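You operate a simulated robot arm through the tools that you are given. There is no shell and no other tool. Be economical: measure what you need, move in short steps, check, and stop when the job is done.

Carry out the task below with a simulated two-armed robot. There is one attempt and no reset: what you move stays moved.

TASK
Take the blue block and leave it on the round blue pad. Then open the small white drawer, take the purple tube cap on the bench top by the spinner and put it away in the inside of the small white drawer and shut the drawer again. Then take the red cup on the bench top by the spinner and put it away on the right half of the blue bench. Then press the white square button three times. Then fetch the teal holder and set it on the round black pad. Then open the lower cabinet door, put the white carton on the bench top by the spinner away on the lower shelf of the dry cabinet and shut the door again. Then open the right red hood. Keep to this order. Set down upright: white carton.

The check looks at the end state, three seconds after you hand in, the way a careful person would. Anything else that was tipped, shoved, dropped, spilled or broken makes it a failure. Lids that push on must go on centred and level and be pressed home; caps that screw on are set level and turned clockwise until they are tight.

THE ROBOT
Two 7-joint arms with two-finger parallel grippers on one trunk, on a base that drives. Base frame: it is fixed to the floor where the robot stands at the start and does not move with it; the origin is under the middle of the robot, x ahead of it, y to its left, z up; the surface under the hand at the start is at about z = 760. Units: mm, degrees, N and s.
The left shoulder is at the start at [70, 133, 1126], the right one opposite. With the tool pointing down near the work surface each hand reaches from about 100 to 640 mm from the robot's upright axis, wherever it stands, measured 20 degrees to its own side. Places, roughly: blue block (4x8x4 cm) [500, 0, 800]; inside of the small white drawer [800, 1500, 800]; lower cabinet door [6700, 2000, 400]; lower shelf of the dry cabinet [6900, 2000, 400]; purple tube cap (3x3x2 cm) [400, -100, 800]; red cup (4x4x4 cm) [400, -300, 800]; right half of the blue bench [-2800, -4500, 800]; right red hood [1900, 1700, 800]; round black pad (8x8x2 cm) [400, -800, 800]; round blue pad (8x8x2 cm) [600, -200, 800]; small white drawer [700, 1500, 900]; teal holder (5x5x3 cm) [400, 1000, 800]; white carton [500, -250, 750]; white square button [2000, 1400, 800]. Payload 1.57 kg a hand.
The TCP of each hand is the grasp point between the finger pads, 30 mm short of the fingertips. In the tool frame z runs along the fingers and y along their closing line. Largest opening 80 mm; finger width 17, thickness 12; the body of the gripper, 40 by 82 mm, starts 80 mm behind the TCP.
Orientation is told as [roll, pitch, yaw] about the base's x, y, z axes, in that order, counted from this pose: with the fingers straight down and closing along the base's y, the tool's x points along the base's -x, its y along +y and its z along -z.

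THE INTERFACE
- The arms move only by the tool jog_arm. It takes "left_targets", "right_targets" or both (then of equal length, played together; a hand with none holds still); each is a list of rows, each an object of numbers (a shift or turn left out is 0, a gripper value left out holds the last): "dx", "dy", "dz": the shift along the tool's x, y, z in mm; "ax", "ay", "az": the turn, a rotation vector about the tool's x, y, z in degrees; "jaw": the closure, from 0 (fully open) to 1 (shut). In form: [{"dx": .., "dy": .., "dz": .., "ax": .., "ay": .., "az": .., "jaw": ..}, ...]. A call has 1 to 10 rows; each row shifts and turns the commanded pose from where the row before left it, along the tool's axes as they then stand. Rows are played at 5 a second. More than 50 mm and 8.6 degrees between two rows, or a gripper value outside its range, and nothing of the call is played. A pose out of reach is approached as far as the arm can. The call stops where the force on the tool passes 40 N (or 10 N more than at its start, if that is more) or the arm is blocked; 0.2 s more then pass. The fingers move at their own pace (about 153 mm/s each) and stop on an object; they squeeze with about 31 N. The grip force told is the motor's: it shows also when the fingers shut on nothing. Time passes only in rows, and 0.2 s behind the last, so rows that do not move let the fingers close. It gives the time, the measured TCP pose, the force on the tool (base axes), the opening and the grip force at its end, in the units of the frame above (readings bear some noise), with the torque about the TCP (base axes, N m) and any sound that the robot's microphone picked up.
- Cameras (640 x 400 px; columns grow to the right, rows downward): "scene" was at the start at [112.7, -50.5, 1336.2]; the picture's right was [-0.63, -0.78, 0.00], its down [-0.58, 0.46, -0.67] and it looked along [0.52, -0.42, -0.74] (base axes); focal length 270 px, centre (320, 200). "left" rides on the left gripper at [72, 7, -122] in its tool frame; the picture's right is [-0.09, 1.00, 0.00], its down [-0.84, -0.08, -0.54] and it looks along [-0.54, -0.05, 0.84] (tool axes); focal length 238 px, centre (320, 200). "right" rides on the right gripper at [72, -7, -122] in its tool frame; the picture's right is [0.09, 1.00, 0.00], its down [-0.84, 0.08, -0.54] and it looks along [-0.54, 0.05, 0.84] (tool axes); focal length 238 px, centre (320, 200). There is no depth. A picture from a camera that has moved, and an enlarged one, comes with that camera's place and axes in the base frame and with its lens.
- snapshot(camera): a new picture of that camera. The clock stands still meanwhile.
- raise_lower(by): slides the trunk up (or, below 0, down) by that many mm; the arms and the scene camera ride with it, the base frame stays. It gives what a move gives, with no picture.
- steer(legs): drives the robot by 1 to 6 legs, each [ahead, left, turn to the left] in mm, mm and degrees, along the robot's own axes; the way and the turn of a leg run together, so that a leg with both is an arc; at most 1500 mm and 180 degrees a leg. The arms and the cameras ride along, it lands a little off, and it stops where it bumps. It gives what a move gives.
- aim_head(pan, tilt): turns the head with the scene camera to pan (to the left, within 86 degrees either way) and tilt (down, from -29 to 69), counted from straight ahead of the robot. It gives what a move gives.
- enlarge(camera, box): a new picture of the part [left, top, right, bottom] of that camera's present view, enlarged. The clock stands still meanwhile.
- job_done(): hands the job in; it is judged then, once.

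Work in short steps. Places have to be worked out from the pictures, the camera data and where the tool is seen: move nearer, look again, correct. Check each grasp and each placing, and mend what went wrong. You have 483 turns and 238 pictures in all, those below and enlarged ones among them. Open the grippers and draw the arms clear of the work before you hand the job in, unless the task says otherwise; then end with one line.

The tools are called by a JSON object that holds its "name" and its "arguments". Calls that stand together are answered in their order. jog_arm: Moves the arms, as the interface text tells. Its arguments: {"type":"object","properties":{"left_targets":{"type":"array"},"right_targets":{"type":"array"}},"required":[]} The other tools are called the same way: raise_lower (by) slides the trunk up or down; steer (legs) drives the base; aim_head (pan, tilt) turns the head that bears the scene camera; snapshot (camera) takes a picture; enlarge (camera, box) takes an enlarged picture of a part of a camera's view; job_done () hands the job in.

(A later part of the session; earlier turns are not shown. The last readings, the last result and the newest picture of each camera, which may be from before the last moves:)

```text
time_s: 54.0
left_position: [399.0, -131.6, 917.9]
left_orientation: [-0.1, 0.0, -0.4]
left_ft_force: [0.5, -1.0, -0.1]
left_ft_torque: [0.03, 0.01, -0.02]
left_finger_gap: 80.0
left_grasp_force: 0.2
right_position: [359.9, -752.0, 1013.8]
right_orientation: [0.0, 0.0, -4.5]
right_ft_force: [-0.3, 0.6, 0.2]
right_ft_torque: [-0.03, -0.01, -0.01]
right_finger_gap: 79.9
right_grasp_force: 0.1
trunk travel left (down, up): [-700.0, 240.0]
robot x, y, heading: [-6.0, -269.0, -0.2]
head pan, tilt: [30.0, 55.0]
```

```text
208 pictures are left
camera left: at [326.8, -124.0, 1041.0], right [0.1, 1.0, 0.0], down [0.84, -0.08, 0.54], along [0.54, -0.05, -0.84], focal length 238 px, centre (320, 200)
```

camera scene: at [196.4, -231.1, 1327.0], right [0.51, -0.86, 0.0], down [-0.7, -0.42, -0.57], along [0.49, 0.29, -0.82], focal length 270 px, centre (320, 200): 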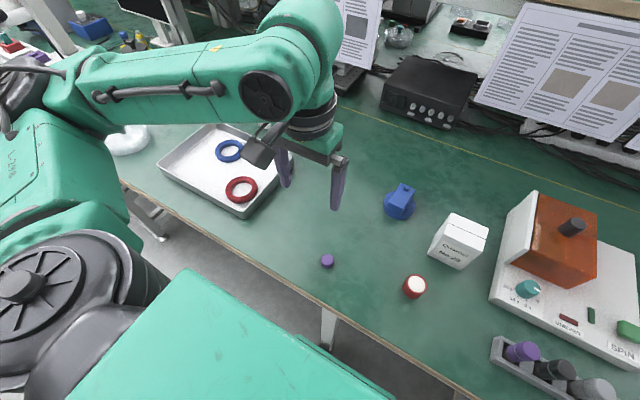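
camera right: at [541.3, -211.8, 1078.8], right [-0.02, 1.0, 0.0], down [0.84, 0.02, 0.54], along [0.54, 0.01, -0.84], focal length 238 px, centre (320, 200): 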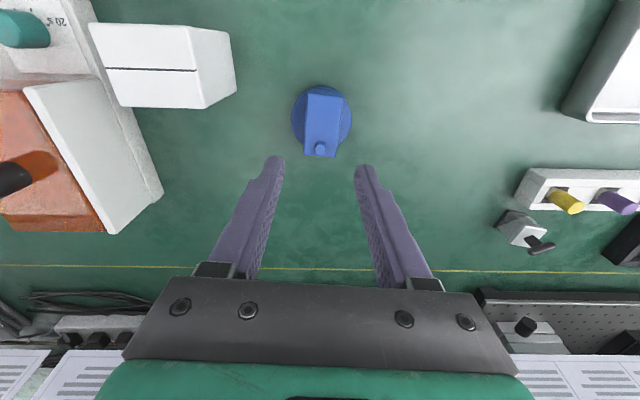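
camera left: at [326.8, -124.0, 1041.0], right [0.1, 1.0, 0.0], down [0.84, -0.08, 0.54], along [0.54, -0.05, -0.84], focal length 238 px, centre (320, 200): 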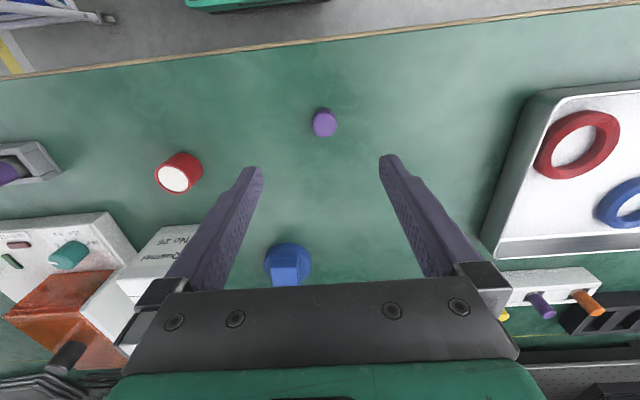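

The cap is at (395,-125). I'll descend to z≈792 and grip it.

{"name": "jog_arm", "arguments": {"left_targets": [{"dx": 4, "dy": 7, "dz": 15}, {"dz": 35}, {"dz": 35}, {"dz": 25}, {"dz": 15}, {"jaw": 1}, {"jaw": 1}, {"jaw": 1}]}}

{"name": "snapshot", "arguments": {"camera": "left"}}

```text
time_s: 55.9
left_position: [393.9, -126.1, 793.5]
left_orientation: [0.0, 0.1, -0.3]
left_ft_force: [-0.2, 0.3, 0.3]
left_ft_torque: [0.01, -0.03, 0.0]
left_finger_gap: 26.3
left_grasp_force: 30.8
right_position: [361.1, -751.5, 1014.3]
right_orientation: [0.0, 0.0, -4.5]
right_ft_force: [-0.3, -0.2, -0.5]
right_ft_torque: [0.01, 0.01, 0.01]
right_finger_gap: 79.9
right_grasp_force: 0.1
trunk travel left (down, up): [-700.0, 240.0]
robot x, y, heading: [-9.4, -265.1, -0.4]
head pan, tilt: [30.0, 55.0]
```

```text
207 pictures are left
camera left: at [322.4, -118.7, 915.8], right [0.1, 0.99, 0.0], down [0.84, -0.08, 0.54], along [0.54, -0.05, -0.84], focal length 238 px, centre (320, 200)
```

left: 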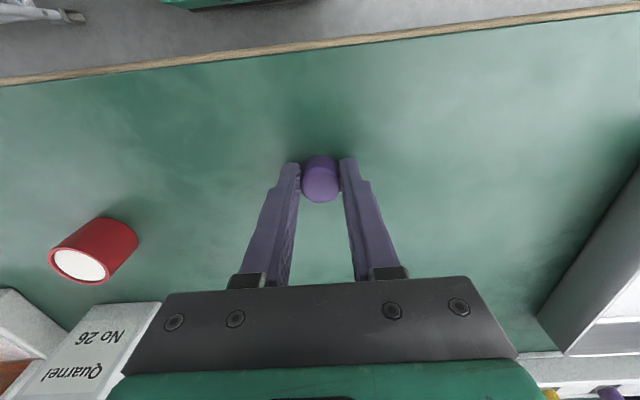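

The cap is held. I'll lift to travel height and drive back to the drawer.

{"name": "jog_arm", "arguments": {"left_targets": [{"dz": -40}, {"dz": -40}, {"dz": -40}, {"dz": -40, "dx": -5}, {"dz": -40, "dx": -5}, {"dz": -40, "dx": -10}, {"dy": 20}, {"dy": 20}, {"dy": 20}]}}

{"name": "steer", "arguments": {"legs": [[0, 750, 0], [0, 750, 0], [85, 0, 0]]}}

{"name": "snapshot", "arguments": {"camera": "left"}}

```text
time_s: 57.9
left_position: [413.3, -64.3, 1034.1]
left_orientation: [0.0, 0.2, -0.5]
left_ft_force: [0.1, 0.2, -0.3]
left_ft_torque: [0.02, 0.01, -0.01]
left_finger_gap: 26.3
left_grasp_force: 31.2
right_position: [360.6, -751.8, 1013.3]
right_orientation: [0.0, -0.1, -4.4]
right_ft_force: [0.1, -0.3, 0.3]
right_ft_torque: [0.02, -0.03, 0.01]
right_finger_gap: 80.2
right_grasp_force: 0.1
trunk travel left (down, up): [-700.0, 240.0]
robot x, y, heading: [-6.7, -269.3, -0.4]
head pan, tilt: [30.0, 55.0]
```

```text
time_s: 66.3
left_position: [519.0, 1434.7, 1034.4]
left_orientation: [0.0, 0.1, -1.8]
left_ft_force: [0.2, 0.3, 0.0]
left_ft_torque: [0.0, -0.01, 0.0]
left_finger_gap: 25.8
left_grasp_force: 30.9
right_position: [448.8, 748.0, 1014.4]
right_orientation: [0.1, -0.1, -6.1]
right_ft_force: [0.3, 0.3, -0.5]
right_ft_torque: [-0.03, -0.01, -0.02]
right_finger_gap: 80.0
right_grasp_force: 0.0
trunk travel left (down, up): [-700.0, 240.0]
robot x, y, heading: [94.6, 1244.5, -1.8]
head pan, tilt: [30.0, 55.0]
```

```text
206 pictures are left
camera left: at [447.1, 1444.3, 1157.7], right [0.12, 0.99, 0.0], down [0.83, -0.1, 0.54], along [0.54, -0.07, -0.84], focal length 238 px, centre (320, 200)
```

left: 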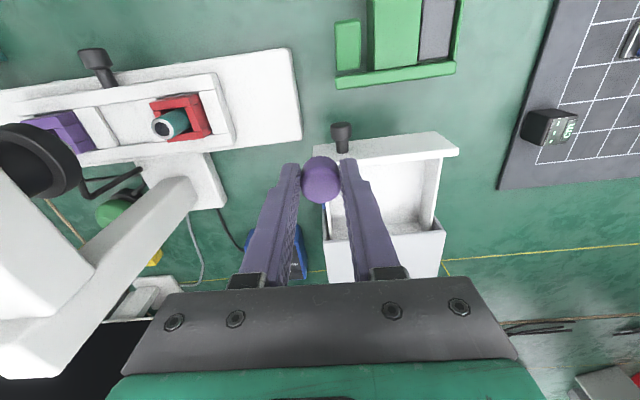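

Drawer interior spans about x 578–668, with the green cap near y=1476. I'll move above the free area at (622,1537).

{"name": "jog_arm", "arguments": {"left_targets": [{"dx": -25, "dy": 27}, {"dx": -25, "dy": 27, "dz": 10}, {"dx": -25, "dy": 27, "dz": 20}, {"dx": -25, "dy": 25, "dz": 30}, {"dz": 20}, {}]}}

{"name": "snapshot", "arguments": {"camera": "left"}}

{"name": "snapshot", "arguments": {"camera": "scene"}}

```text
time_s: 67.7
left_position: [621.1, 1537.0, 953.9]
left_orientation: [0.0, 0.0, -1.9]
left_ft_force: [0.6, 0.9, -1.1]
left_ft_torque: [0.01, 0.01, -0.01]
left_finger_gap: 26.0
left_grasp_force: 31.1
right_position: [449.6, 747.3, 1014.4]
right_orientation: [0.0, 0.0, -5.9]
right_ft_force: [0.3, 0.1, -0.2]
right_ft_torque: [0.0, 0.02, 0.0]
right_finger_gap: 80.2
right_grasp_force: 0.0
trunk travel left (down, up): [-700.0, 240.0]
robot x, y, heading: [93.6, 1241.0, -1.8]
head pan, tilt: [30.0, 55.0]
```

```text
205 pictures are left
camera left: at [548.9, 1547.1, 1076.6], right [0.12, 0.99, 0.0], down [0.83, -0.1, 0.54], along [0.54, -0.07, -0.84], focal length 238 px, centre (320, 200)
```

left: 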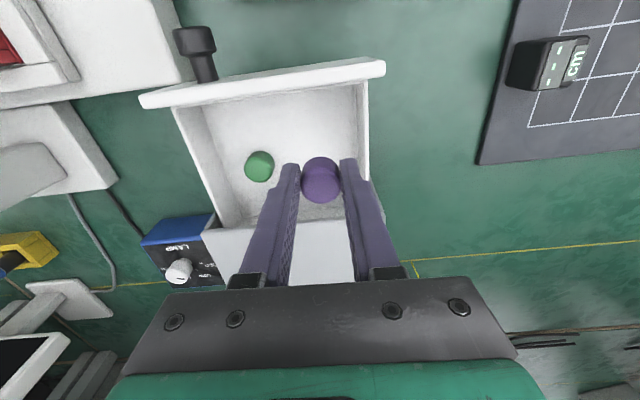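

```text
204 pictures are left
camera scene: at [209.1, 1272.4, 1326.9], right [0.47, -0.88, 0.0], down [-0.72, -0.39, -0.57], along [0.51, 0.27, -0.82], focal length 270 px, centre (320, 200)
```

scene: 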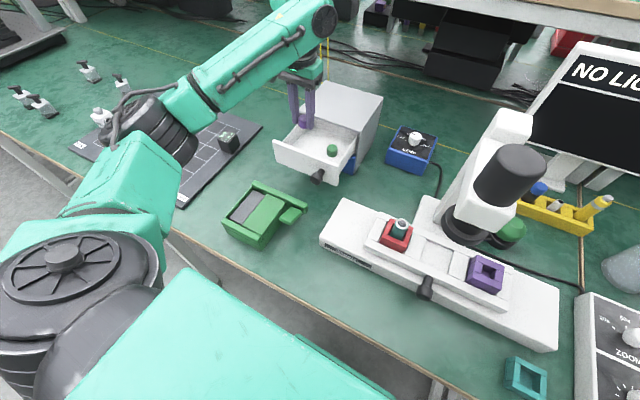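

I'll shift 6 mm to -y for wall clearance and lower toward the drawer floor.

{"name": "jog_arm", "arguments": {"left_targets": [{"dy": -6}, {"dz": 20}, {"dz": 20}, {"dz": 20}, {"dz": 4}, {"dz": 3}, {}]}}

{"name": "snapshot", "arguments": {"camera": "left"}}

```text
time_s: 69.3
left_position: [623.2, 1531.3, 887.7]
left_orientation: [0.0, 0.1, -1.8]
left_ft_force: [-0.8, -0.3, -0.9]
left_ft_torque: [0.0, 0.0, -0.01]
left_finger_gap: 26.1
left_grasp_force: 30.9
right_position: [449.7, 746.8, 1014.0]
right_orientation: [0.0, 0.0, -6.0]
right_ft_force: [-0.1, 0.2, 0.7]
right_ft_torque: [-0.01, -0.01, 0.02]
right_finger_gap: 80.1
right_grasp_force: 0.1
trunk travel left (down, up): [-700.0, 240.0]
robot x, y, heading: [93.0, 1241.0, -2.0]
head pan, tilt: [30.0, 55.0]
```

```text
203 pictures are left
camera left: at [551.3, 1540.6, 1010.8], right [0.12, 0.99, 0.0], down [0.83, -0.1, 0.54], along [0.54, -0.07, -0.84], focal length 238 px, centre (320, 200)
```

left: 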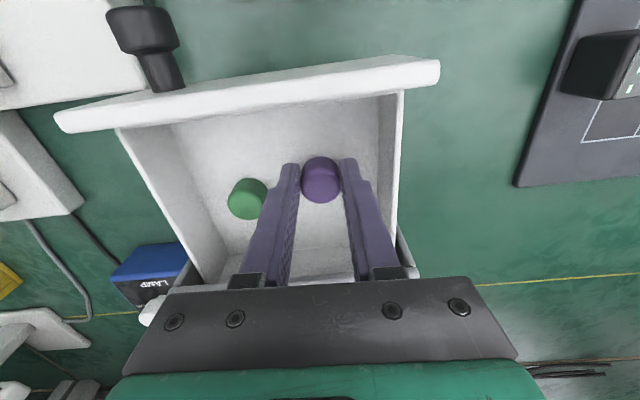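

Well clear on all sides. I'll step down until contact.

{"name": "jog_arm", "arguments": {"left_targets": [{"dz": 4}, {"dz": 4}, {"dz": 3}, {"dz": 2}, {}]}}

```text
time_s: 70.5
left_position: [622.2, 1530.2, 878.0]
left_orientation: [0.0, -0.3, -1.9]
left_ft_force: [4.3, 2.7, 18.3]
left_ft_torque: [0.05, -0.19, 0.05]
left_finger_gap: 26.2
left_grasp_force: 31.3
right_position: [447.7, 747.1, 1015.0]
right_orientation: [0.1, -0.2, -6.0]
right_ft_force: [-0.3, 0.5, 0.5]
right_ft_torque: [-0.01, -0.01, -0.06]
right_finger_gap: 79.8
right_grasp_force: 0.1
trunk travel left (down, up): [-700.0, 240.0]
robot x, y, heading: [93.5, 1242.4, -1.6]
head pan, tilt: [30.0, 55.0]
```

Contact at z≈878. I'll ease up a little, open partway and rise.

{"name": "jog_arm", "arguments": {"left_targets": [{"dz": -3}, {"jaw": 0.52}, {"jaw": 0.52}, {"dz": -20}, {"dz": -30}, {"dz": -40}, {"dz": -30}]}}

{"name": "snapshot", "arguments": {"camera": "left"}}

```text
time_s: 72.1
left_position: [618.6, 1530.9, 999.8]
left_orientation: [0.0, 0.1, -1.8]
left_ft_force: [-0.5, 0.5, -0.6]
left_ft_torque: [0.0, 0.01, 0.01]
left_finger_gap: 38.6
left_grasp_force: 0.1
right_position: [449.5, 746.7, 1013.8]
right_orientation: [0.1, 0.0, -6.0]
right_ft_force: [-1.1, 0.6, 0.5]
right_ft_torque: [-0.04, -0.01, 0.01]
right_finger_gap: 80.2
right_grasp_force: 0.1
trunk travel left (down, up): [-700.0, 240.0]
robot x, y, heading: [93.9, 1239.3, -1.8]
head pan, tilt: [30.0, 55.0]
```

```text
202 pictures are left
camera left: at [547.8, 1541.1, 1122.9], right [0.12, 0.99, 0.0], down [0.83, -0.1, 0.54], along [0.54, -0.07, -0.84], focal length 238 px, centre (320, 200)
```

left: 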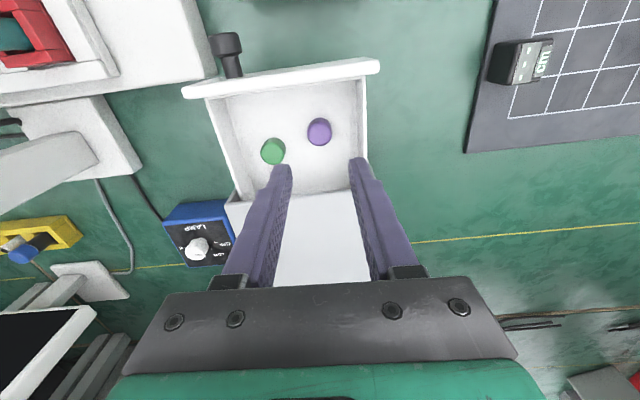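

The cap rests in the drawer beside the green one. To shut it I'll push on the knob's end with closed fingers: back to x≈505, y≈1459, then down to z≈876.

{"name": "jog_arm", "arguments": {"left_targets": [{"dx": 37, "dy": -25, "jaw": 1}, {"dx": 37, "dy": -25}, {"dx": 37, "dy": -25}, {"dz": 40}, {"dz": 40}, {"dz": 40}, {}]}}

{"name": "snapshot", "arguments": {"camera": "left"}}

```text
time_s: 73.7
left_position: [509.9, 1460.5, 877.7]
left_orientation: [-0.1, 0.0, -1.9]
left_ft_force: [-0.5, 0.0, 0.1]
left_ft_torque: [0.01, -0.01, -0.01]
left_finger_gap: 0.0
left_grasp_force: 20.8
right_position: [447.9, 746.5, 1014.0]
right_orientation: [0.0, -0.1, -6.0]
right_ft_force: [0.4, -0.4, -0.6]
right_ft_torque: [0.01, 0.01, -0.01]
right_finger_gap: 80.1
right_grasp_force: 0.0
trunk travel left (down, up): [-700.0, 240.0]
robot x, y, heading: [94.5, 1243.7, -1.7]
head pan, tilt: [30.0, 55.0]
```

```text
201 pictures are left
camera left: at [438.0, 1470.9, 1000.2], right [0.12, 0.99, 0.0], down [0.83, -0.1, 0.54], along [0.54, -0.07, -0.84], focal length 238 px, centre (320, 200)
```

left: 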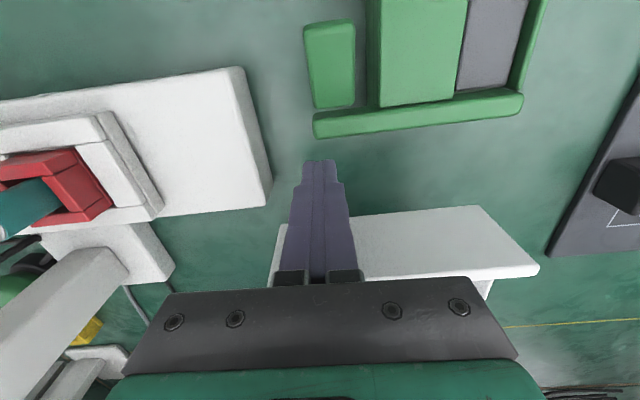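

The knob is behind the fingers. I'll push straight in +x until it seats.

{"name": "jog_arm", "arguments": {"left_targets": [{"dx": -12, "dy": 0.4}, {"dx": -12, "dy": 0.4}, {"dx": -12, "dy": 0.4}, {"dx": -12, "dy": 0.4}, {"dx": -12, "dy": 0.4}, {"dx": -12, "dy": 0.4}, {"dx": -12, "dy": 0.4}, {"dx": -12, "dy": 0.4}, {"dx": -12, "dy": 0.4}, {}]}}

```text
time_s: 75.9
left_position: [617.2, 1457.2, 877.6]
left_orientation: [0.0, 0.1, -1.8]
left_ft_force: [0.1, 0.1, -0.8]
left_ft_torque: [0.02, -0.01, 0.01]
left_finger_gap: 0.1
left_grasp_force: 21.6
right_position: [449.1, 747.9, 1014.3]
right_orientation: [0.0, 0.1, -6.0]
right_ft_force: [-1.5, -0.8, 0.8]
right_ft_torque: [0.02, -0.01, -0.01]
right_finger_gap: 79.9
right_grasp_force: 0.0
trunk travel left (down, up): [-700.0, 240.0]
robot x, y, heading: [92.6, 1239.7, -1.7]
head pan, tilt: [30.0, 55.0]
```

{"name": "jog_arm", "arguments": {"left_targets": [{"dx": -4}, {"dx": -4}, {"dx": -3}, {"dx": -3}, {}]}}

{"name": "snapshot", "arguments": {"camera": "left"}}

```text
time_s: 77.2
left_position: [623.3, 1457.9, 878.4]
left_orientation: [0.2, 0.7, -2.1]
left_ft_force: [-17.1, 0.4, 5.6]
left_ft_torque: [0.15, -0.13, 0.04]
left_finger_gap: 0.2
left_grasp_force: 21.0
right_position: [445.1, 747.1, 1016.1]
right_orientation: [0.2, -0.4, -6.0]
right_ft_force: [-0.1, -0.3, -0.4]
right_ft_torque: [0.05, 0.03, -0.02]
right_finger_gap: 80.0
right_grasp_force: 0.0
trunk travel left (down, up): [-700.0, 240.0]
robot x, y, heading: [92.9, 1237.5, -1.8]
head pan, tilt: [30.0, 55.0]
stopped in row 5 (left hand): the force on the tool passed its limit at 41 N (the readings are from after the stop); the commanded pose is now the measured one
```

```text
200 pictures are left
camera left: at [553.5, 1468.4, 1001.7], right [0.13, 0.99, 0.0], down [0.84, -0.11, 0.53], along [0.53, -0.07, -0.85], focal length 238 px, centre (320, 200)
```

left: 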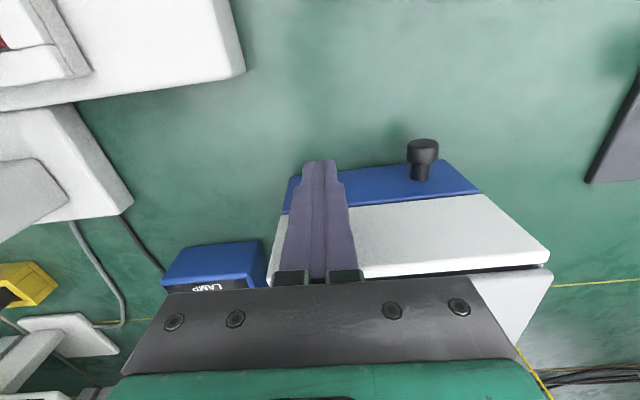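

The drawer is fully shut. I'll back off, rise and drive to the red cup near (436,-300).

{"name": "jog_arm", "arguments": {"left_targets": [{"dx": 20}, {"dx": 30, "dz": -20}, {"dx": 30, "dz": -40}, {"dx": 30, "dz": -40}, {"dx": 30, "dz": -40}, {"dx": 25, "dz": -20, "jaw": 0}]}}

{"name": "snapshot", "arguments": {"camera": "left"}}

{"name": "steer", "arguments": {"legs": [[-95, 0, 1.8], [0, -800, 0], [0, -800, 0]]}}

{"name": "snapshot", "arguments": {"camera": "left"}}

```text
time_s: 78.6
left_position: [464.7, 1465.8, 1037.0]
left_orientation: [0.1, 0.9, -1.9]
left_ft_force: [0.1, -0.9, -0.1]
left_ft_torque: [-0.01, -0.07, 0.01]
left_finger_gap: 80.0
left_grasp_force: 0.0
right_position: [448.7, 747.5, 1014.0]
right_orientation: [0.0, -0.2, -5.8]
right_ft_force: [-0.1, -0.8, 0.1]
right_ft_torque: [-0.01, 0.0, 0.0]
right_finger_gap: 80.0
right_grasp_force: 0.1
trunk travel left (down, up): [-700.0, 240.0]
robot x, y, heading: [95.4, 1243.3, -1.8]
head pan, tilt: [30.0, 55.0]
```

```text
199 pictures are left
camera left: at [394.1, 1475.1, 1159.6], right [0.13, 0.99, 0.0], down [0.84, -0.11, 0.53], along [0.53, -0.07, -0.85], focal length 238 px, centre (320, 200)
```

left: 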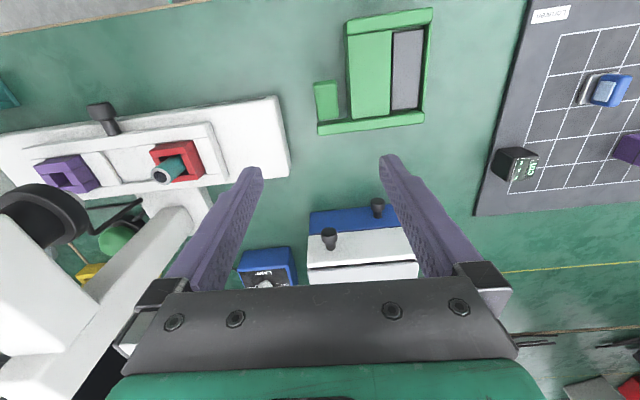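

```text
time_s: 87.4
left_position: [350.5, -107.1, 1035.8]
left_orientation: [-0.1, 0.6, -1.1]
left_ft_force: [-0.1, -0.1, 0.1]
left_ft_torque: [-0.02, 0.0, 0.04]
left_finger_gap: 80.0
left_grasp_force: 0.1
right_position: [344.6, -823.6, 1014.5]
right_orientation: [0.0, 0.0, -5.1]
right_ft_force: [0.3, -0.2, -0.2]
right_ft_torque: [0.01, -0.05, 0.03]
right_finger_gap: 79.9
right_grasp_force: 0.2
trunk travel left (down, up): [-700.0, 240.0]
robot x, y, heading: [-17.5, -338.1, -0.9]
head pan, tilt: [30.0, 55.0]
```

```text
198 pictures are left
camera left: at [280.5, -97.0, 1159.2], right [0.11, 0.99, 0.0], down [0.84, -0.09, 0.53], along [0.53, -0.06, -0.85], focal length 238 px, centre (320, 200)
```

left: 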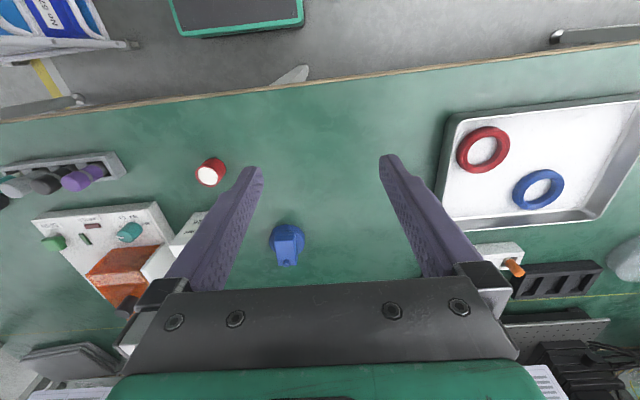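

The cup is at (430,-299), reachable for the left hand across the middle; the right elbow is about 300 mm away. I'll move above it and look.

{"name": "jog_arm", "arguments": {"left_targets": [{"dx": -20, "dy": -40}, {"dx": -20, "dy": -40}, {"dx": -20, "dy": -40, "dz": 15}, {"dx": -20, "dy": -40, "dz": 20}, {"dy": -30, "dz": 30}, {}]}}

{"name": "snapshot", "arguments": {"camera": "left"}}

{"name": "aim_head", "arguments": {"pan": -38.7, "tilt": 48}}

{"name": "snapshot", "arguments": {"camera": "scene"}}

```text
time_s: 88.8
left_position: [425.5, -298.8, 971.7]
left_orientation: [0.0, 0.8, -1.1]
left_ft_force: [0.1, 0.5, -0.8]
left_ft_torque: [-0.02, -0.01, 0.02]
left_finger_gap: 79.8
left_grasp_force: 0.0
right_position: [344.3, -823.9, 1014.7]
right_orientation: [0.0, -0.1, -5.1]
right_ft_force: [0.0, -0.4, -0.6]
right_ft_torque: [0.02, 0.0, -0.03]
right_finger_gap: 80.0
right_grasp_force: 0.1
trunk travel left (down, up): [-700.0, 240.0]
robot x, y, heading: [-20.5, -337.9, -1.2]
head pan, tilt: [30.0, 55.0]
```

```text
197 pictures are left
camera left: at [354.9, -289.8, 1095.7], right [0.11, 0.99, 0.0], down [0.84, -0.09, 0.53], along [0.53, -0.06, -0.85], focal length 238 px, centre (320, 200)
```

left: 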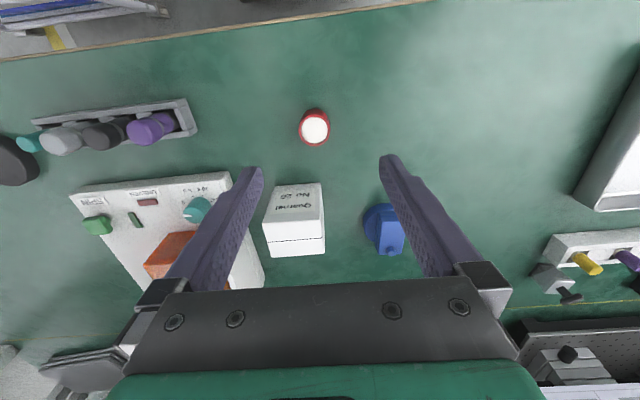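

```text
time_s: 90.2
left_position: [425.1, -298.5, 972.0]
left_orientation: [0.2, 0.7, -1.1]
left_ft_force: [-0.2, -0.1, 0.0]
left_ft_torque: [0.05, 0.02, 0.01]
left_finger_gap: 80.0
left_grasp_force: 0.1
right_position: [344.7, -824.3, 1013.8]
right_orientation: [0.1, 0.0, -5.0]
right_ft_force: [0.5, -0.1, -0.3]
right_ft_torque: [0.05, -0.02, 0.0]
right_finger_gap: 80.1
right_grasp_force: 0.0
trunk travel left (down, up): [-700.0, 240.0]
robot x, y, heading: [-22.3, -338.2, -1.1]
head pan, tilt: [-38.7, 48.0]
```

```text
196 pictures are left
camera scene: at [94.0, -387.9, 1336.1], right [-0.64, -0.77, 0.0], down [-0.57, 0.47, -0.67], along [0.51, -0.43, -0.74], focal length 270 px, centre (320, 200)
```

scene: 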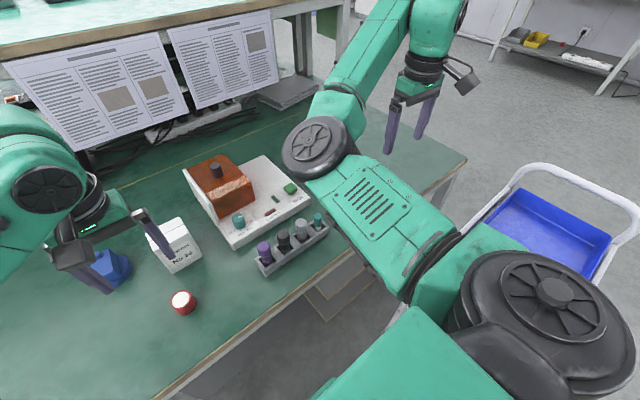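

The cup is at (434,-306). I'll descend, straightening the slight pitch, and grip it.

{"name": "jog_arm", "arguments": {"left_targets": [{"dx": -5, "dy": -4, "ay": -0.7}, {"dx": -4, "dy": -3, "dz": 40}, {"dz": 40}, {"dz": 40}, {"dz": 35}, {"dz": 22}, {"jaw": 1}, {"jaw": 1}, {"jaw": 1}]}}

{"name": "snapshot", "arguments": {"camera": "left"}}

```text
time_s: 92.2
left_position: [433.6, -307.1, 792.4]
left_orientation: [0.1, 0.1, -1.2]
left_ft_force: [-0.8, -0.2, 0.1]
left_ft_torque: [-0.04, -0.03, -0.02]
left_finger_gap: 38.6
left_grasp_force: 30.6
right_position: [345.3, -825.3, 1014.4]
right_orientation: [0.0, -0.1, -5.1]
right_ft_force: [-0.3, -0.5, -0.1]
right_ft_torque: [0.01, -0.01, 0.01]
right_finger_gap: 80.0
right_grasp_force: 0.0
trunk travel left (down, up): [-700.0, 240.0]
robot x, y, heading: [-16.5, -339.2, -1.1]
head pan, tilt: [-38.7, 48.0]
```

```text
195 pictures are left
camera left: at [362.8, -297.7, 915.7], right [0.11, 0.99, 0.0], down [0.84, -0.09, 0.54], along [0.54, -0.06, -0.84], focal length 238 px, centre (320, 200)
```

left: 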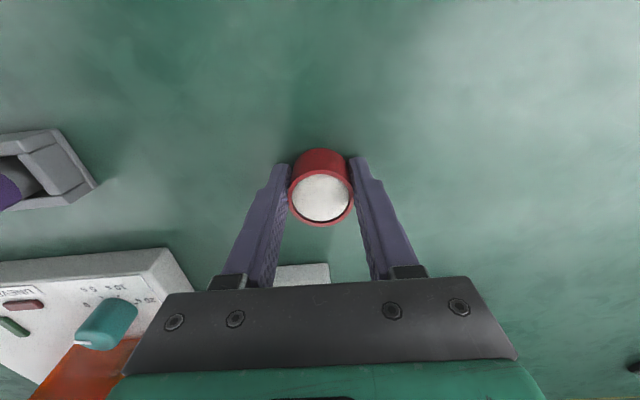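

The cup is held at 38.6 mm. I'll lift it to carrying height, shift it left, then back away from the bench.

{"name": "jog_arm", "arguments": {"left_targets": [{"dz": -40}, {"dz": -40}, {"dz": -40}, {"dz": -40}, {"dz": -40, "dy": 20}, {"dy": 30}, {"dy": 30}, {"dy": 30}]}}

{"name": "steer", "arguments": {"legs": [[-500, 0, 0], [0, 0, -90]]}}

{"name": "aim_head", "arguments": {"pan": -35, "tilt": 15}}

{"name": "snapshot", "arguments": {"camera": "scene"}}

```text
time_s: 94.0
left_position: [436.1, -194.2, 991.5]
left_orientation: [0.0, 0.1, -1.2]
left_ft_force: [1.2, 1.3, -0.7]
left_ft_torque: [-0.01, 0.04, -0.03]
left_finger_gap: 38.6
left_grasp_force: 31.2
right_position: [343.6, -823.7, 1014.5]
right_orientation: [0.0, 0.0, -5.2]
right_ft_force: [-0.3, 0.5, -0.3]
right_ft_torque: [0.0, 0.02, -0.06]
right_finger_gap: 80.0
right_grasp_force: 0.0
trunk travel left (down, up): [-700.0, 240.0]
robot x, y, heading: [-15.5, -333.3, -1.0]
head pan, tilt: [-38.7, 48.0]
```

```text
time_s: 100.9
left_position: [-400.4, -786.8, 991.6]
left_orientation: [0.1, 0.0, -95.4]
left_ft_force: [-0.6, -0.5, -0.2]
left_ft_torque: [0.03, 0.0, 0.01]
left_finger_gap: 38.8
left_grasp_force: 30.8
right_position: [-1019.2, -649.1, 1014.7]
right_orientation: [0.0, 0.0, -99.3]
right_ft_force: [-0.5, -0.1, 0.0]
right_ft_torque: [-0.02, 0.02, 0.02]
right_finger_gap: 80.2
right_grasp_force: 0.0
trunk travel left (down, up): [-700.0, 240.0]
robot x, y, heading: [-503.5, -323.6, -95.1]
head pan, tilt: [-38.7, 48.0]
```

```text
time_s: 101.8
left_position: [-399.7, -787.6, 991.7]
left_orientation: [0.1, -0.1, -95.4]
left_ft_force: [0.7, 0.4, -0.8]
left_ft_torque: [0.03, 0.02, 0.01]
left_finger_gap: 38.8
left_grasp_force: 31.0
right_position: [-1020.9, -648.8, 1013.1]
right_orientation: [0.0, 0.0, -99.4]
right_ft_force: [0.6, -0.7, 0.8]
right_ft_torque: [-0.01, 0.0, -0.05]
right_finger_gap: 79.8
right_grasp_force: 0.2
trunk travel left (down, up): [-700.0, 240.0]
robot x, y, heading: [-508.6, -322.1, -95.4]
head pan, tilt: [-35.0, 15.0]
```

```text
194 pictures are left
camera scene: at [-570.4, -446.0, 1387.1], right [-0.76, 0.65, 0.0], down [0.17, 0.2, -0.97], along [-0.62, -0.74, -0.26], focal length 270 px, centre (320, 200)
```

scene: 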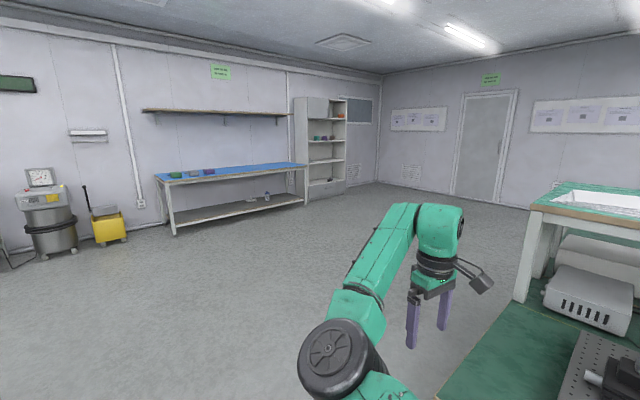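

The blue bench is on the far wall, front edge near y≈-4000, x from about -1100 to -3200. I'll check the ahead-left side for the cart before driving.

{"name": "aim_head", "arguments": {"pan": 25, "tilt": 30}}

{"name": "snapshot", "arguments": {"camera": "scene"}}

```text
time_s: 103.2
left_position: [-399.2, -786.3, 992.1]
left_orientation: [0.1, 0.0, -95.4]
left_ft_force: [-0.2, -0.1, 0.1]
left_ft_torque: [0.02, 0.01, 0.0]
left_finger_gap: 38.5
left_grasp_force: 31.3
right_position: [-1020.4, -649.1, 1013.2]
right_orientation: [0.0, 0.0, -99.4]
right_ft_force: [1.0, -0.7, -0.5]
right_ft_torque: [-0.02, -0.02, 0.0]
right_finger_gap: 79.9
right_grasp_force: 0.0
trunk travel left (down, up): [-700.0, 240.0]
robot x, y, heading: [-504.4, -325.0, -95.2]
head pan, tilt: [25.0, 30.0]
```

```text
193 pictures are left
camera scene: at [-479.6, -459.9, 1363.0], right [-0.94, -0.34, 0.0], down [-0.17, 0.47, -0.87], along [0.29, -0.82, -0.5], focal length 270 px, centre (320, 200)
```

scene: 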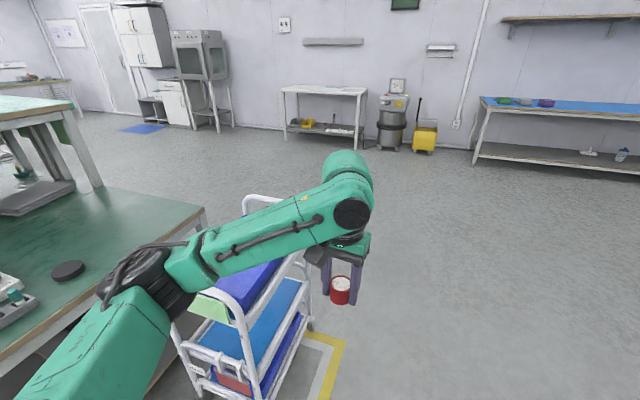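

The cart lies at x > -100, so my path is clear. I'll drive in stages, easing right, toward about (-2750,-3500).

{"name": "steer", "arguments": {"legs": [[1100, -150, 0], [1000, -1000, 0], [700, -800, 5]]}}

{"name": "aim_head", "arguments": {"pan": 0, "tilt": 25}}

{"name": "snapshot", "arguments": {"camera": "scene"}}

```text
time_s: 120.7
left_position: [-2440.5, -3546.5, 992.5]
left_orientation: [0.1, -0.1, -88.3]
left_ft_force: [0.1, 0.3, -0.7]
left_ft_torque: [-0.03, 0.02, -0.02]
left_finger_gap: 38.9
left_grasp_force: 30.9
right_position: [-3072.2, -3484.1, 1012.7]
right_orientation: [0.1, 0.0, -92.5]
right_ft_force: [0.3, -0.5, -0.4]
right_ft_torque: [0.01, 0.0, 0.01]
right_finger_gap: 80.0
right_grasp_force: 0.1
trunk travel left (down, up): [-700.0, 240.0]
robot x, y, heading: [-2601.0, -3098.0, -88.2]
head pan, tilt: [25.0, 30.0]
```

```text
time_s: 121.6
left_position: [-2440.4, -3546.0, 991.3]
left_orientation: [0.1, 0.0, -88.5]
left_ft_force: [-0.4, -0.1, -0.1]
left_ft_torque: [0.03, -0.02, 0.0]
left_finger_gap: 38.3
left_grasp_force: 30.9
right_position: [-3073.1, -3483.9, 1014.0]
right_orientation: [0.0, -0.1, -92.3]
right_ft_force: [-0.7, 0.5, -0.1]
right_ft_torque: [-0.01, 0.0, -0.03]
right_finger_gap: 80.1
right_grasp_force: 0.0
trunk travel left (down, up): [-700.0, 240.0]
robot x, y, heading: [-2599.6, -3099.4, -88.2]
head pan, tilt: [0.0, 25.0]
```

```text
192 pictures are left
camera scene: at [-2596.0, -3242.4, 1370.9], right [-1.0, -0.03, 0.0], down [-0.01, 0.42, -0.91], along [0.03, -0.91, -0.42], focal length 270 px, centre (320, 200)
```

scene: 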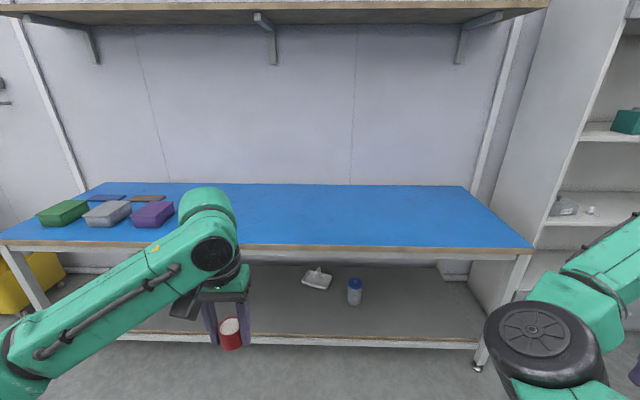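

The right half of the bench spans x≈-3336…-2360, front edge y≈-4060, top around z≈760–800. I'll move up to it with the hand headed for x≈-2680.

{"name": "steer", "arguments": {"legs": [[500, -140, -1.8], [170, 0, 0]]}}

{"name": "snapshot", "arguments": {"camera": "scene"}}

{"name": "snapshot", "arguments": {"camera": "left"}}

```text
time_s: 125.8
left_position: [-2576.1, -4230.0, 992.5]
left_orientation: [0.1, -0.1, -89.8]
left_ft_force: [0.0, 0.2, -0.3]
left_ft_torque: [0.03, 0.03, 0.0]
left_finger_gap: 38.5
left_grasp_force: 30.8
right_position: [-3207.5, -4150.9, 1014.5]
right_orientation: [0.0, -0.1, -94.0]
right_ft_force: [-0.3, -0.2, 1.1]
right_ft_torque: [-0.02, 0.01, -0.03]
right_finger_gap: 80.0
right_grasp_force: 0.0
trunk travel left (down, up): [-700.0, 240.0]
robot x, y, heading: [-2728.1, -3776.2, -89.7]
head pan, tilt: [0.0, 25.0]
```

```text
191 pictures are left
camera scene: at [-2724.2, -3921.5, 1371.1], right [-1.0, 0.0, 0.0], down [0.0, 0.42, -0.91], along [0.0, -0.91, -0.42], focal length 270 px, centre (320, 200)
```

scene: 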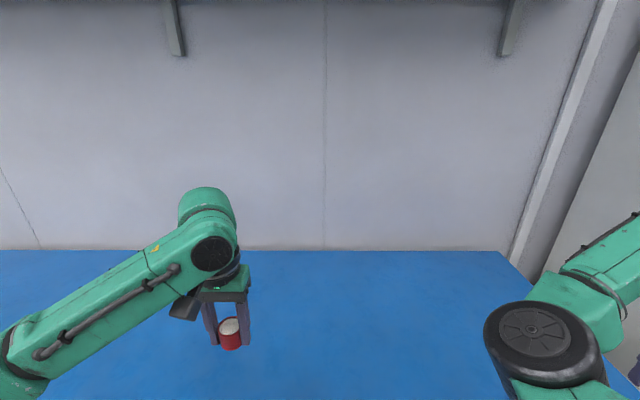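

```text
190 pictures are left
camera left: at [-2569.7, -4156.6, 1115.1], right [1.0, -0.09, 0.0], down [-0.08, -0.84, 0.54], along [-0.05, -0.54, -0.84], focal length 238 px, centre (320, 200)
```

left: 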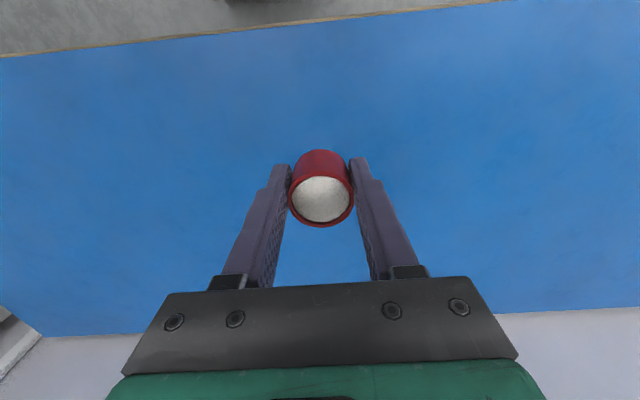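

The front edge is near y≈-4145. I'll shift the cup 70 mm right and 60 mm further in, then lower.

{"name": "jog_arm", "arguments": {"left_targets": [{"dx": -20, "dy": -25}, {"dx": -20, "dy": -25}, {"dx": -20, "dy": -25, "dz": 10}, {"dz": 35}, {"dz": 40}, {"dz": 40}, {}]}}

{"name": "snapshot", "arguments": {"camera": "left"}}

{"name": "snapshot", "arguments": {"camera": "scene"}}

```text
time_s: 127.3
left_position: [-2650.2, -4290.7, 863.7]
left_orientation: [0.2, 0.0, -89.9]
left_ft_force: [0.2, -0.4, 0.2]
left_ft_torque: [0.0, -0.06, 0.0]
left_finger_gap: 38.7
left_grasp_force: 31.0
right_position: [-3205.3, -4150.7, 1013.9]
right_orientation: [0.0, 0.0, -93.9]
right_ft_force: [0.4, -0.4, -0.7]
right_ft_torque: [0.02, -0.02, -0.02]
right_finger_gap: 80.0
right_grasp_force: 0.0
trunk travel left (down, up): [-700.0, 240.0]
robot x, y, heading: [-2726.3, -3782.8, -89.7]
head pan, tilt: [0.0, 25.0]
```

```text
189 pictures are left
camera left: at [-2644.1, -4217.1, 986.8], right [1.0, -0.09, 0.0], down [-0.08, -0.84, 0.54], along [-0.05, -0.54, -0.84], focal length 238 px, centre (320, 200)
```

left: 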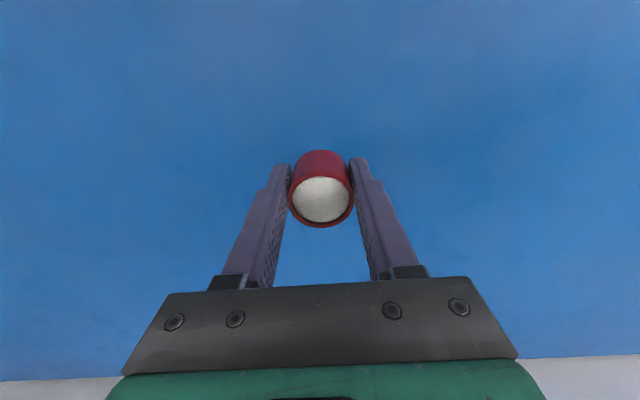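

```text
188 pictures are left
camera scene: at [-2724.1, -3922.6, 1371.0], right [-1.0, 0.0, 0.0], down [0.0, 0.42, -0.91], along [0.0, -0.91, -0.42], focal length 270 px, centre (320, 200)
```

scene: 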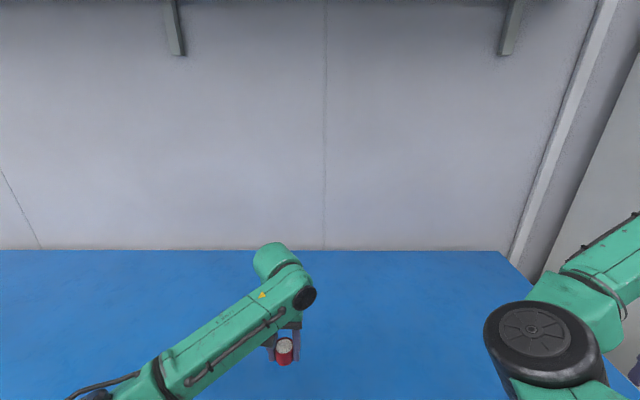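

I'll lower in 8 mm rows, watching the force.

{"name": "jog_arm", "arguments": {"left_targets": [{"dz": 8}, {"dz": 8}, {"dz": 8}, {"dz": 8}, {"dz": 5}, {}]}}

```text
time_s: 128.8
left_position: [-2648.5, -4289.6, 828.3]
left_orientation: [0.1, 0.1, -89.9]
left_ft_force: [0.8, -0.8, 0.3]
left_ft_torque: [-0.02, 0.02, 0.01]
left_finger_gap: 38.8
left_grasp_force: 31.4
right_position: [-3205.5, -4152.4, 1013.6]
right_orientation: [0.0, 0.0, -93.9]
right_ft_force: [-0.5, 0.5, -0.8]
right_ft_torque: [-0.02, -0.01, -0.02]
right_finger_gap: 79.9
right_grasp_force: 0.2
trunk travel left (down, up): [-700.0, 240.0]
robot x, y, heading: [-2724.3, -3780.8, -89.7]
head pan, tilt: [0.0, 25.0]
```

{"name": "jog_arm", "arguments": {"left_targets": [{"dz": 6}, {"dz": 6}, {"dz": 5}, {"dz": 5}, {"dz": 4}, {"dz": 3}, {}]}}

```text
time_s: 130.3
left_position: [-2649.6, -4290.4, 801.1]
left_orientation: [0.0, -0.1, -89.9]
left_ft_force: [-0.1, 0.7, -0.4]
left_ft_torque: [0.02, 0.01, 0.0]
left_finger_gap: 38.7
left_grasp_force: 31.2
right_position: [-3206.2, -4152.3, 1014.6]
right_orientation: [-0.1, -0.1, -93.9]
right_ft_force: [-0.8, -0.2, -0.1]
right_ft_torque: [-0.02, 0.0, 0.03]
right_finger_gap: 79.9
right_grasp_force: 0.1
trunk travel left (down, up): [-700.0, 240.0]
robot x, y, heading: [-2726.2, -3776.8, -89.8]
head pan, tilt: [0.0, 25.0]
```

{"name": "jog_arm", "arguments": {"left_targets": [{"dz": 4}, {"dz": 3}, {"dz": 2}, {"dz": 2}, {"dz": 2}, {}]}}

```text
time_s: 131.8
left_position: [-2652.2, -4290.5, 792.3]
left_orientation: [0.0, -0.6, -89.8]
left_ft_force: [4.0, -5.7, 33.6]
left_ft_torque: [-0.04, -0.09, -0.05]
left_finger_gap: 38.9
left_grasp_force: 30.5
right_position: [-3206.5, -4149.3, 1015.0]
right_orientation: [0.0, -0.3, -93.9]
right_ft_force: [-0.3, 0.3, -0.3]
right_ft_torque: [0.03, -0.02, 0.02]
right_finger_gap: 80.0
right_grasp_force: 0.1
trunk travel left (down, up): [-700.0, 240.0]
robot x, y, heading: [-2725.5, -3781.7, -90.0]
head pan, tilt: [0.0, 25.0]
```

Contact at about 34 N. I'll back up 4 mm of command, release and rise.

{"name": "jog_arm", "arguments": {"left_targets": [{"dz": -4}, {"jaw": 0.3}, {"jaw": 0.3}, {"dz": -25}, {"dz": -40}, {"dz": -40}, {"dz": -40}, {"dz": -40, "jaw": 0}]}}

{"name": "snapshot", "arguments": {"camera": "left"}}

```text
time_s: 133.6
left_position: [-2652.7, -4289.9, 979.4]
left_orientation: [0.1, 0.0, -89.9]
left_ft_force: [-0.6, 0.4, 0.9]
left_ft_torque: [0.02, 0.05, 0.0]
left_finger_gap: 79.8
left_grasp_force: 0.1
right_position: [-3206.3, -4151.7, 1013.9]
right_orientation: [0.2, -0.1, -93.9]
right_ft_force: [0.5, -0.6, 0.0]
right_ft_torque: [-0.01, -0.02, 0.01]
right_finger_gap: 79.9
right_grasp_force: 0.1
trunk travel left (down, up): [-700.0, 240.0]
robot x, y, heading: [-2726.0, -3777.3, -89.7]
head pan, tilt: [0.0, 25.0]
```

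```text
187 pictures are left
camera left: at [-2646.6, -4216.6, 1102.5], right [1.0, -0.09, 0.0], down [-0.08, -0.84, 0.54], along [-0.05, -0.54, -0.84], focal length 238 px, centre (320, 200)
```

left: 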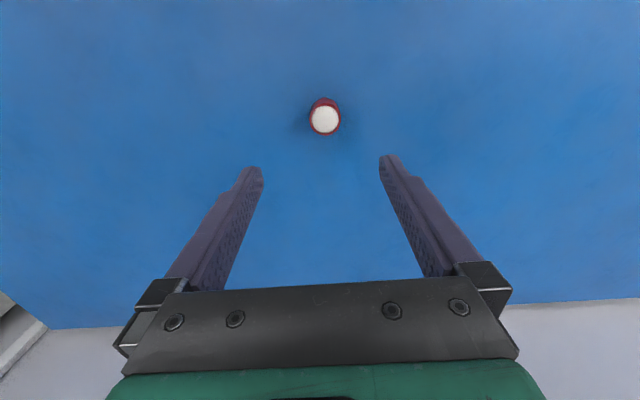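

The cup stands upright on the right half. Next is the white square button near (2000,1400). I'll pull in, back off, turn to face +x and look for a route.

{"name": "jog_arm", "arguments": {"left_targets": [{"dx": 40, "dz": -20}, {"dx": 40, "dz": -20}]}}

{"name": "steer", "arguments": {"legs": [[-900, 0, 0], [0, 0, 90]]}}

{"name": "aim_head", "arguments": {"pan": 0, "tilt": 12}}

{"name": "snapshot", "arguments": {"camera": "scene"}}

```text
time_s: 134.2
left_position: [-2652.5, -4208.8, 1019.3]
left_orientation: [0.1, 0.0, -89.9]
left_ft_force: [0.2, 1.0, 0.0]
left_ft_torque: [0.01, -0.01, 0.0]
left_finger_gap: 80.1
left_grasp_force: 0.1
right_position: [-3204.8, -4150.1, 1014.6]
right_orientation: [0.0, -0.1, -93.9]
right_ft_force: [-0.1, 0.9, 0.1]
right_ft_torque: [0.0, -0.03, -0.02]
right_finger_gap: 80.1
right_grasp_force: 0.1
trunk travel left (down, up): [-700.0, 240.0]
robot x, y, heading: [-2725.5, -3781.2, -89.8]
head pan, tilt: [0.0, 25.0]
```

```text
time_s: 142.6
left_position: [-2295.6, -2832.1, 1017.5]
left_orientation: [0.2, 0.0, -0.2]
left_ft_force: [-0.7, -0.2, 0.4]
left_ft_torque: [0.02, -0.01, 0.05]
left_finger_gap: 80.1
left_grasp_force: 0.0
right_position: [-2357.8, -3385.7, 1012.8]
right_orientation: [0.0, -0.1, -4.3]
right_ft_force: [-0.2, 0.2, 0.2]
right_ft_torque: [0.02, 0.0, 0.02]
right_finger_gap: 80.1
right_grasp_force: 0.1
trunk travel left (down, up): [-700.0, 240.0]
robot x, y, heading: [-2727.8, -2901.9, 0.1]
head pan, tilt: [0.0, 25.0]
```

```text
time_s: 143.3
left_position: [-2296.3, -2832.8, 1016.9]
left_orientation: [0.2, 0.0, -0.1]
left_ft_force: [-0.5, -0.4, -1.0]
left_ft_torque: [0.04, 0.01, -0.01]
left_finger_gap: 80.1
left_grasp_force: 0.1
right_position: [-2358.0, -3386.5, 1014.9]
right_orientation: [0.0, 0.0, -4.2]
right_ft_force: [0.1, 0.3, -0.4]
right_ft_torque: [-0.02, 0.01, 0.04]
right_finger_gap: 80.0
right_grasp_force: 0.2
trunk travel left (down, up): [-700.0, 240.0]
robot x, y, heading: [-2729.9, -2903.6, -0.1]
head pan, tilt: [0.0, 12.0]
```

```text
186 pictures are left
camera scene: at [-2583.3, -2904.8, 1392.0], right [0.0, -1.0, 0.0], down [-0.21, 0.0, -0.98], along [0.98, 0.0, -0.21], focal length 270 px, centre (320, 200)
```

scene: 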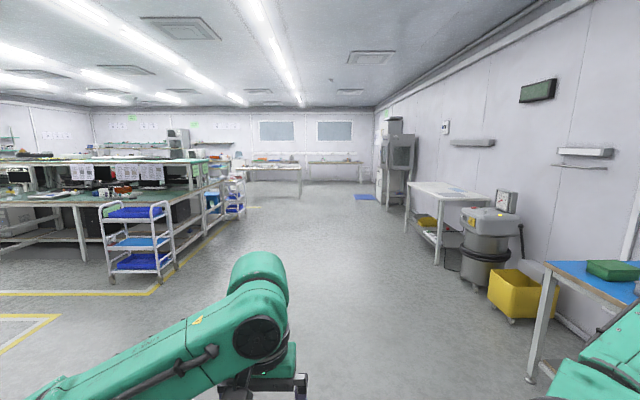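

The corridor along y≈-2900 is clear. I'll drive toward +x to about x=1700 and look at the back side of the benches.

{"name": "steer", "arguments": {"legs": [[1500, 50, 0], [1500, 50, 0], [1450, 100, 0]]}}

{"name": "aim_head", "arguments": {"pan": 55, "tilt": 12}}

{"name": "snapshot", "arguments": {"camera": "scene"}}

{"name": "aim_head", "arguments": {"pan": 0, "tilt": 12}}

{"name": "snapshot", "arguments": {"camera": "scene"}}

```text
refused: leg 1 is longer than a leg can be; nothing moved
```

```text
time_s: 144.6
left_position: [-2295.9, -2831.5, 1017.3]
left_orientation: [0.0, 0.0, -0.1]
left_ft_force: [-0.3, 0.3, 0.8]
left_ft_torque: [0.03, 0.02, 0.02]
left_finger_gap: 79.7
left_grasp_force: 0.1
right_position: [-2357.1, -3386.2, 1014.0]
right_orientation: [0.0, 0.0, -4.1]
right_ft_force: [0.0, 0.5, -0.7]
right_ft_torque: [-0.05, 0.0, 0.01]
right_finger_gap: 79.9
right_grasp_force: 0.1
trunk travel left (down, up): [-700.0, 240.0]
robot x, y, heading: [-2728.6, -2905.1, 0.2]
head pan, tilt: [55.0, 12.0]
```

```text
185 pictures are left
camera scene: at [-2623.0, -2828.5, 1392.1], right [0.82, -0.57, 0.0], down [-0.12, -0.17, -0.98], along [0.56, 0.8, -0.21], focal length 270 px, centre (320, 200)
```

scene: 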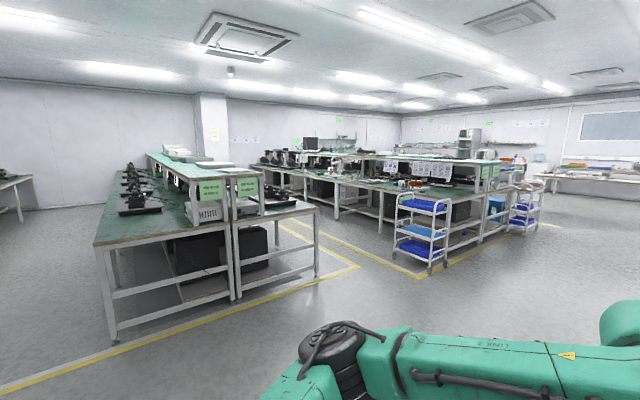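

```text
time_s: 145.8
left_position: [-2296.9, -2832.0, 1017.5]
left_orientation: [0.2, 0.0, -0.2]
left_ft_force: [-0.8, 0.1, -0.7]
left_ft_torque: [0.01, 0.01, 0.0]
left_finger_gap: 80.0
left_grasp_force: 0.2
right_position: [-2356.9, -3385.4, 1013.9]
right_orientation: [0.0, 0.0, -4.3]
right_ft_force: [-0.2, -0.3, -0.1]
right_ft_torque: [-0.04, -0.02, -0.01]
right_finger_gap: 79.9
right_grasp_force: 0.1
trunk travel left (down, up): [-700.0, 240.0]
robot x, y, heading: [-2723.8, -2902.0, -0.2]
head pan, tilt: [0.0, 12.0]
```

```text
184 pictures are left
camera scene: at [-2583.3, -2904.7, 1392.0], right [0.0, -1.0, 0.0], down [-0.21, 0.0, -0.98], along [0.98, 0.0, -0.21], focal length 270 px, centre (320, 200)
```

scene: 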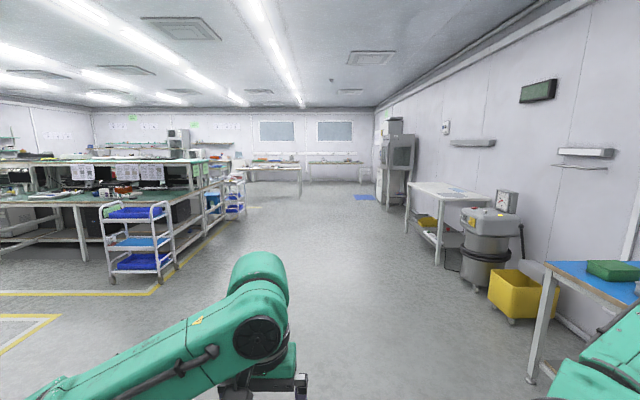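

The first leg was just over the length limit. I'll resend with slightly shorter legs.

{"name": "steer", "arguments": {"legs": [[1490, 50, 0], [1490, 50, 0], [1450, 50, 0]]}}

{"name": "aim_head", "arguments": {"pan": 35, "tilt": 12}}

{"name": "snapshot", "arguments": {"camera": "scene"}}

```text
time_s: 166.8
left_position: [2069.1, -2610.1, 1018.1]
left_orientation: [0.2, 0.1, 2.4]
left_ft_force: [0.2, 0.1, 0.9]
left_ft_torque: [0.0, 0.01, 0.01]
left_finger_gap: 80.0
left_grasp_force: 0.1
right_position: [2032.4, -3165.9, 1014.4]
right_orientation: [0.0, 0.1, -1.5]
right_ft_force: [0.6, 0.1, -0.2]
right_ft_torque: [-0.01, 0.0, 0.0]
right_finger_gap: 79.9
right_grasp_force: 0.1
trunk travel left (down, up): [-700.0, 240.0]
robot x, y, heading: [1643.9, -2701.3, 2.5]
head pan, tilt: [0.0, 12.0]
```

```text
time_s: 167.8
left_position: [2069.1, -2609.7, 1017.8]
left_orientation: [0.1, 0.0, 2.5]
left_ft_force: [0.0, 0.0, -0.4]
left_ft_torque: [0.01, -0.03, 0.0]
left_finger_gap: 80.0
left_grasp_force: 0.1
right_position: [2032.8, -3165.6, 1013.7]
right_orientation: [0.0, 0.0, -1.6]
right_ft_force: [0.1, -1.1, -0.3]
right_ft_torque: [0.0, 0.0, -0.04]
right_finger_gap: 79.7
right_grasp_force: 0.1
trunk travel left (down, up): [-700.0, 240.0]
robot x, y, heading: [1640.3, -2698.8, 2.8]
head pan, tilt: [35.0, 12.0]
```

```text
183 pictures are left
camera scene: at [1766.4, -2643.2, 1392.1], right [0.61, -0.79, 0.0], down [-0.17, -0.13, -0.98], along [0.78, 0.6, -0.21], focal length 270 px, centre (320, 200)
```

scene: 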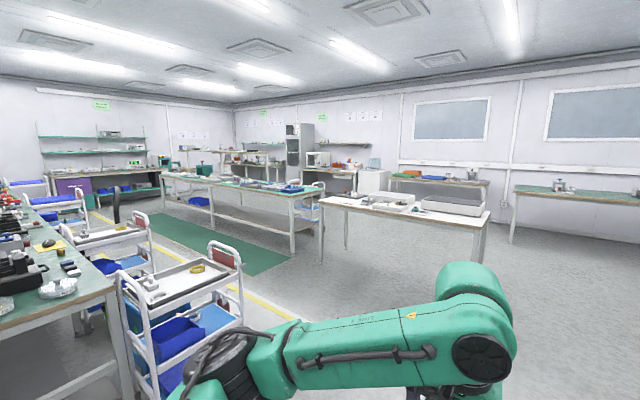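

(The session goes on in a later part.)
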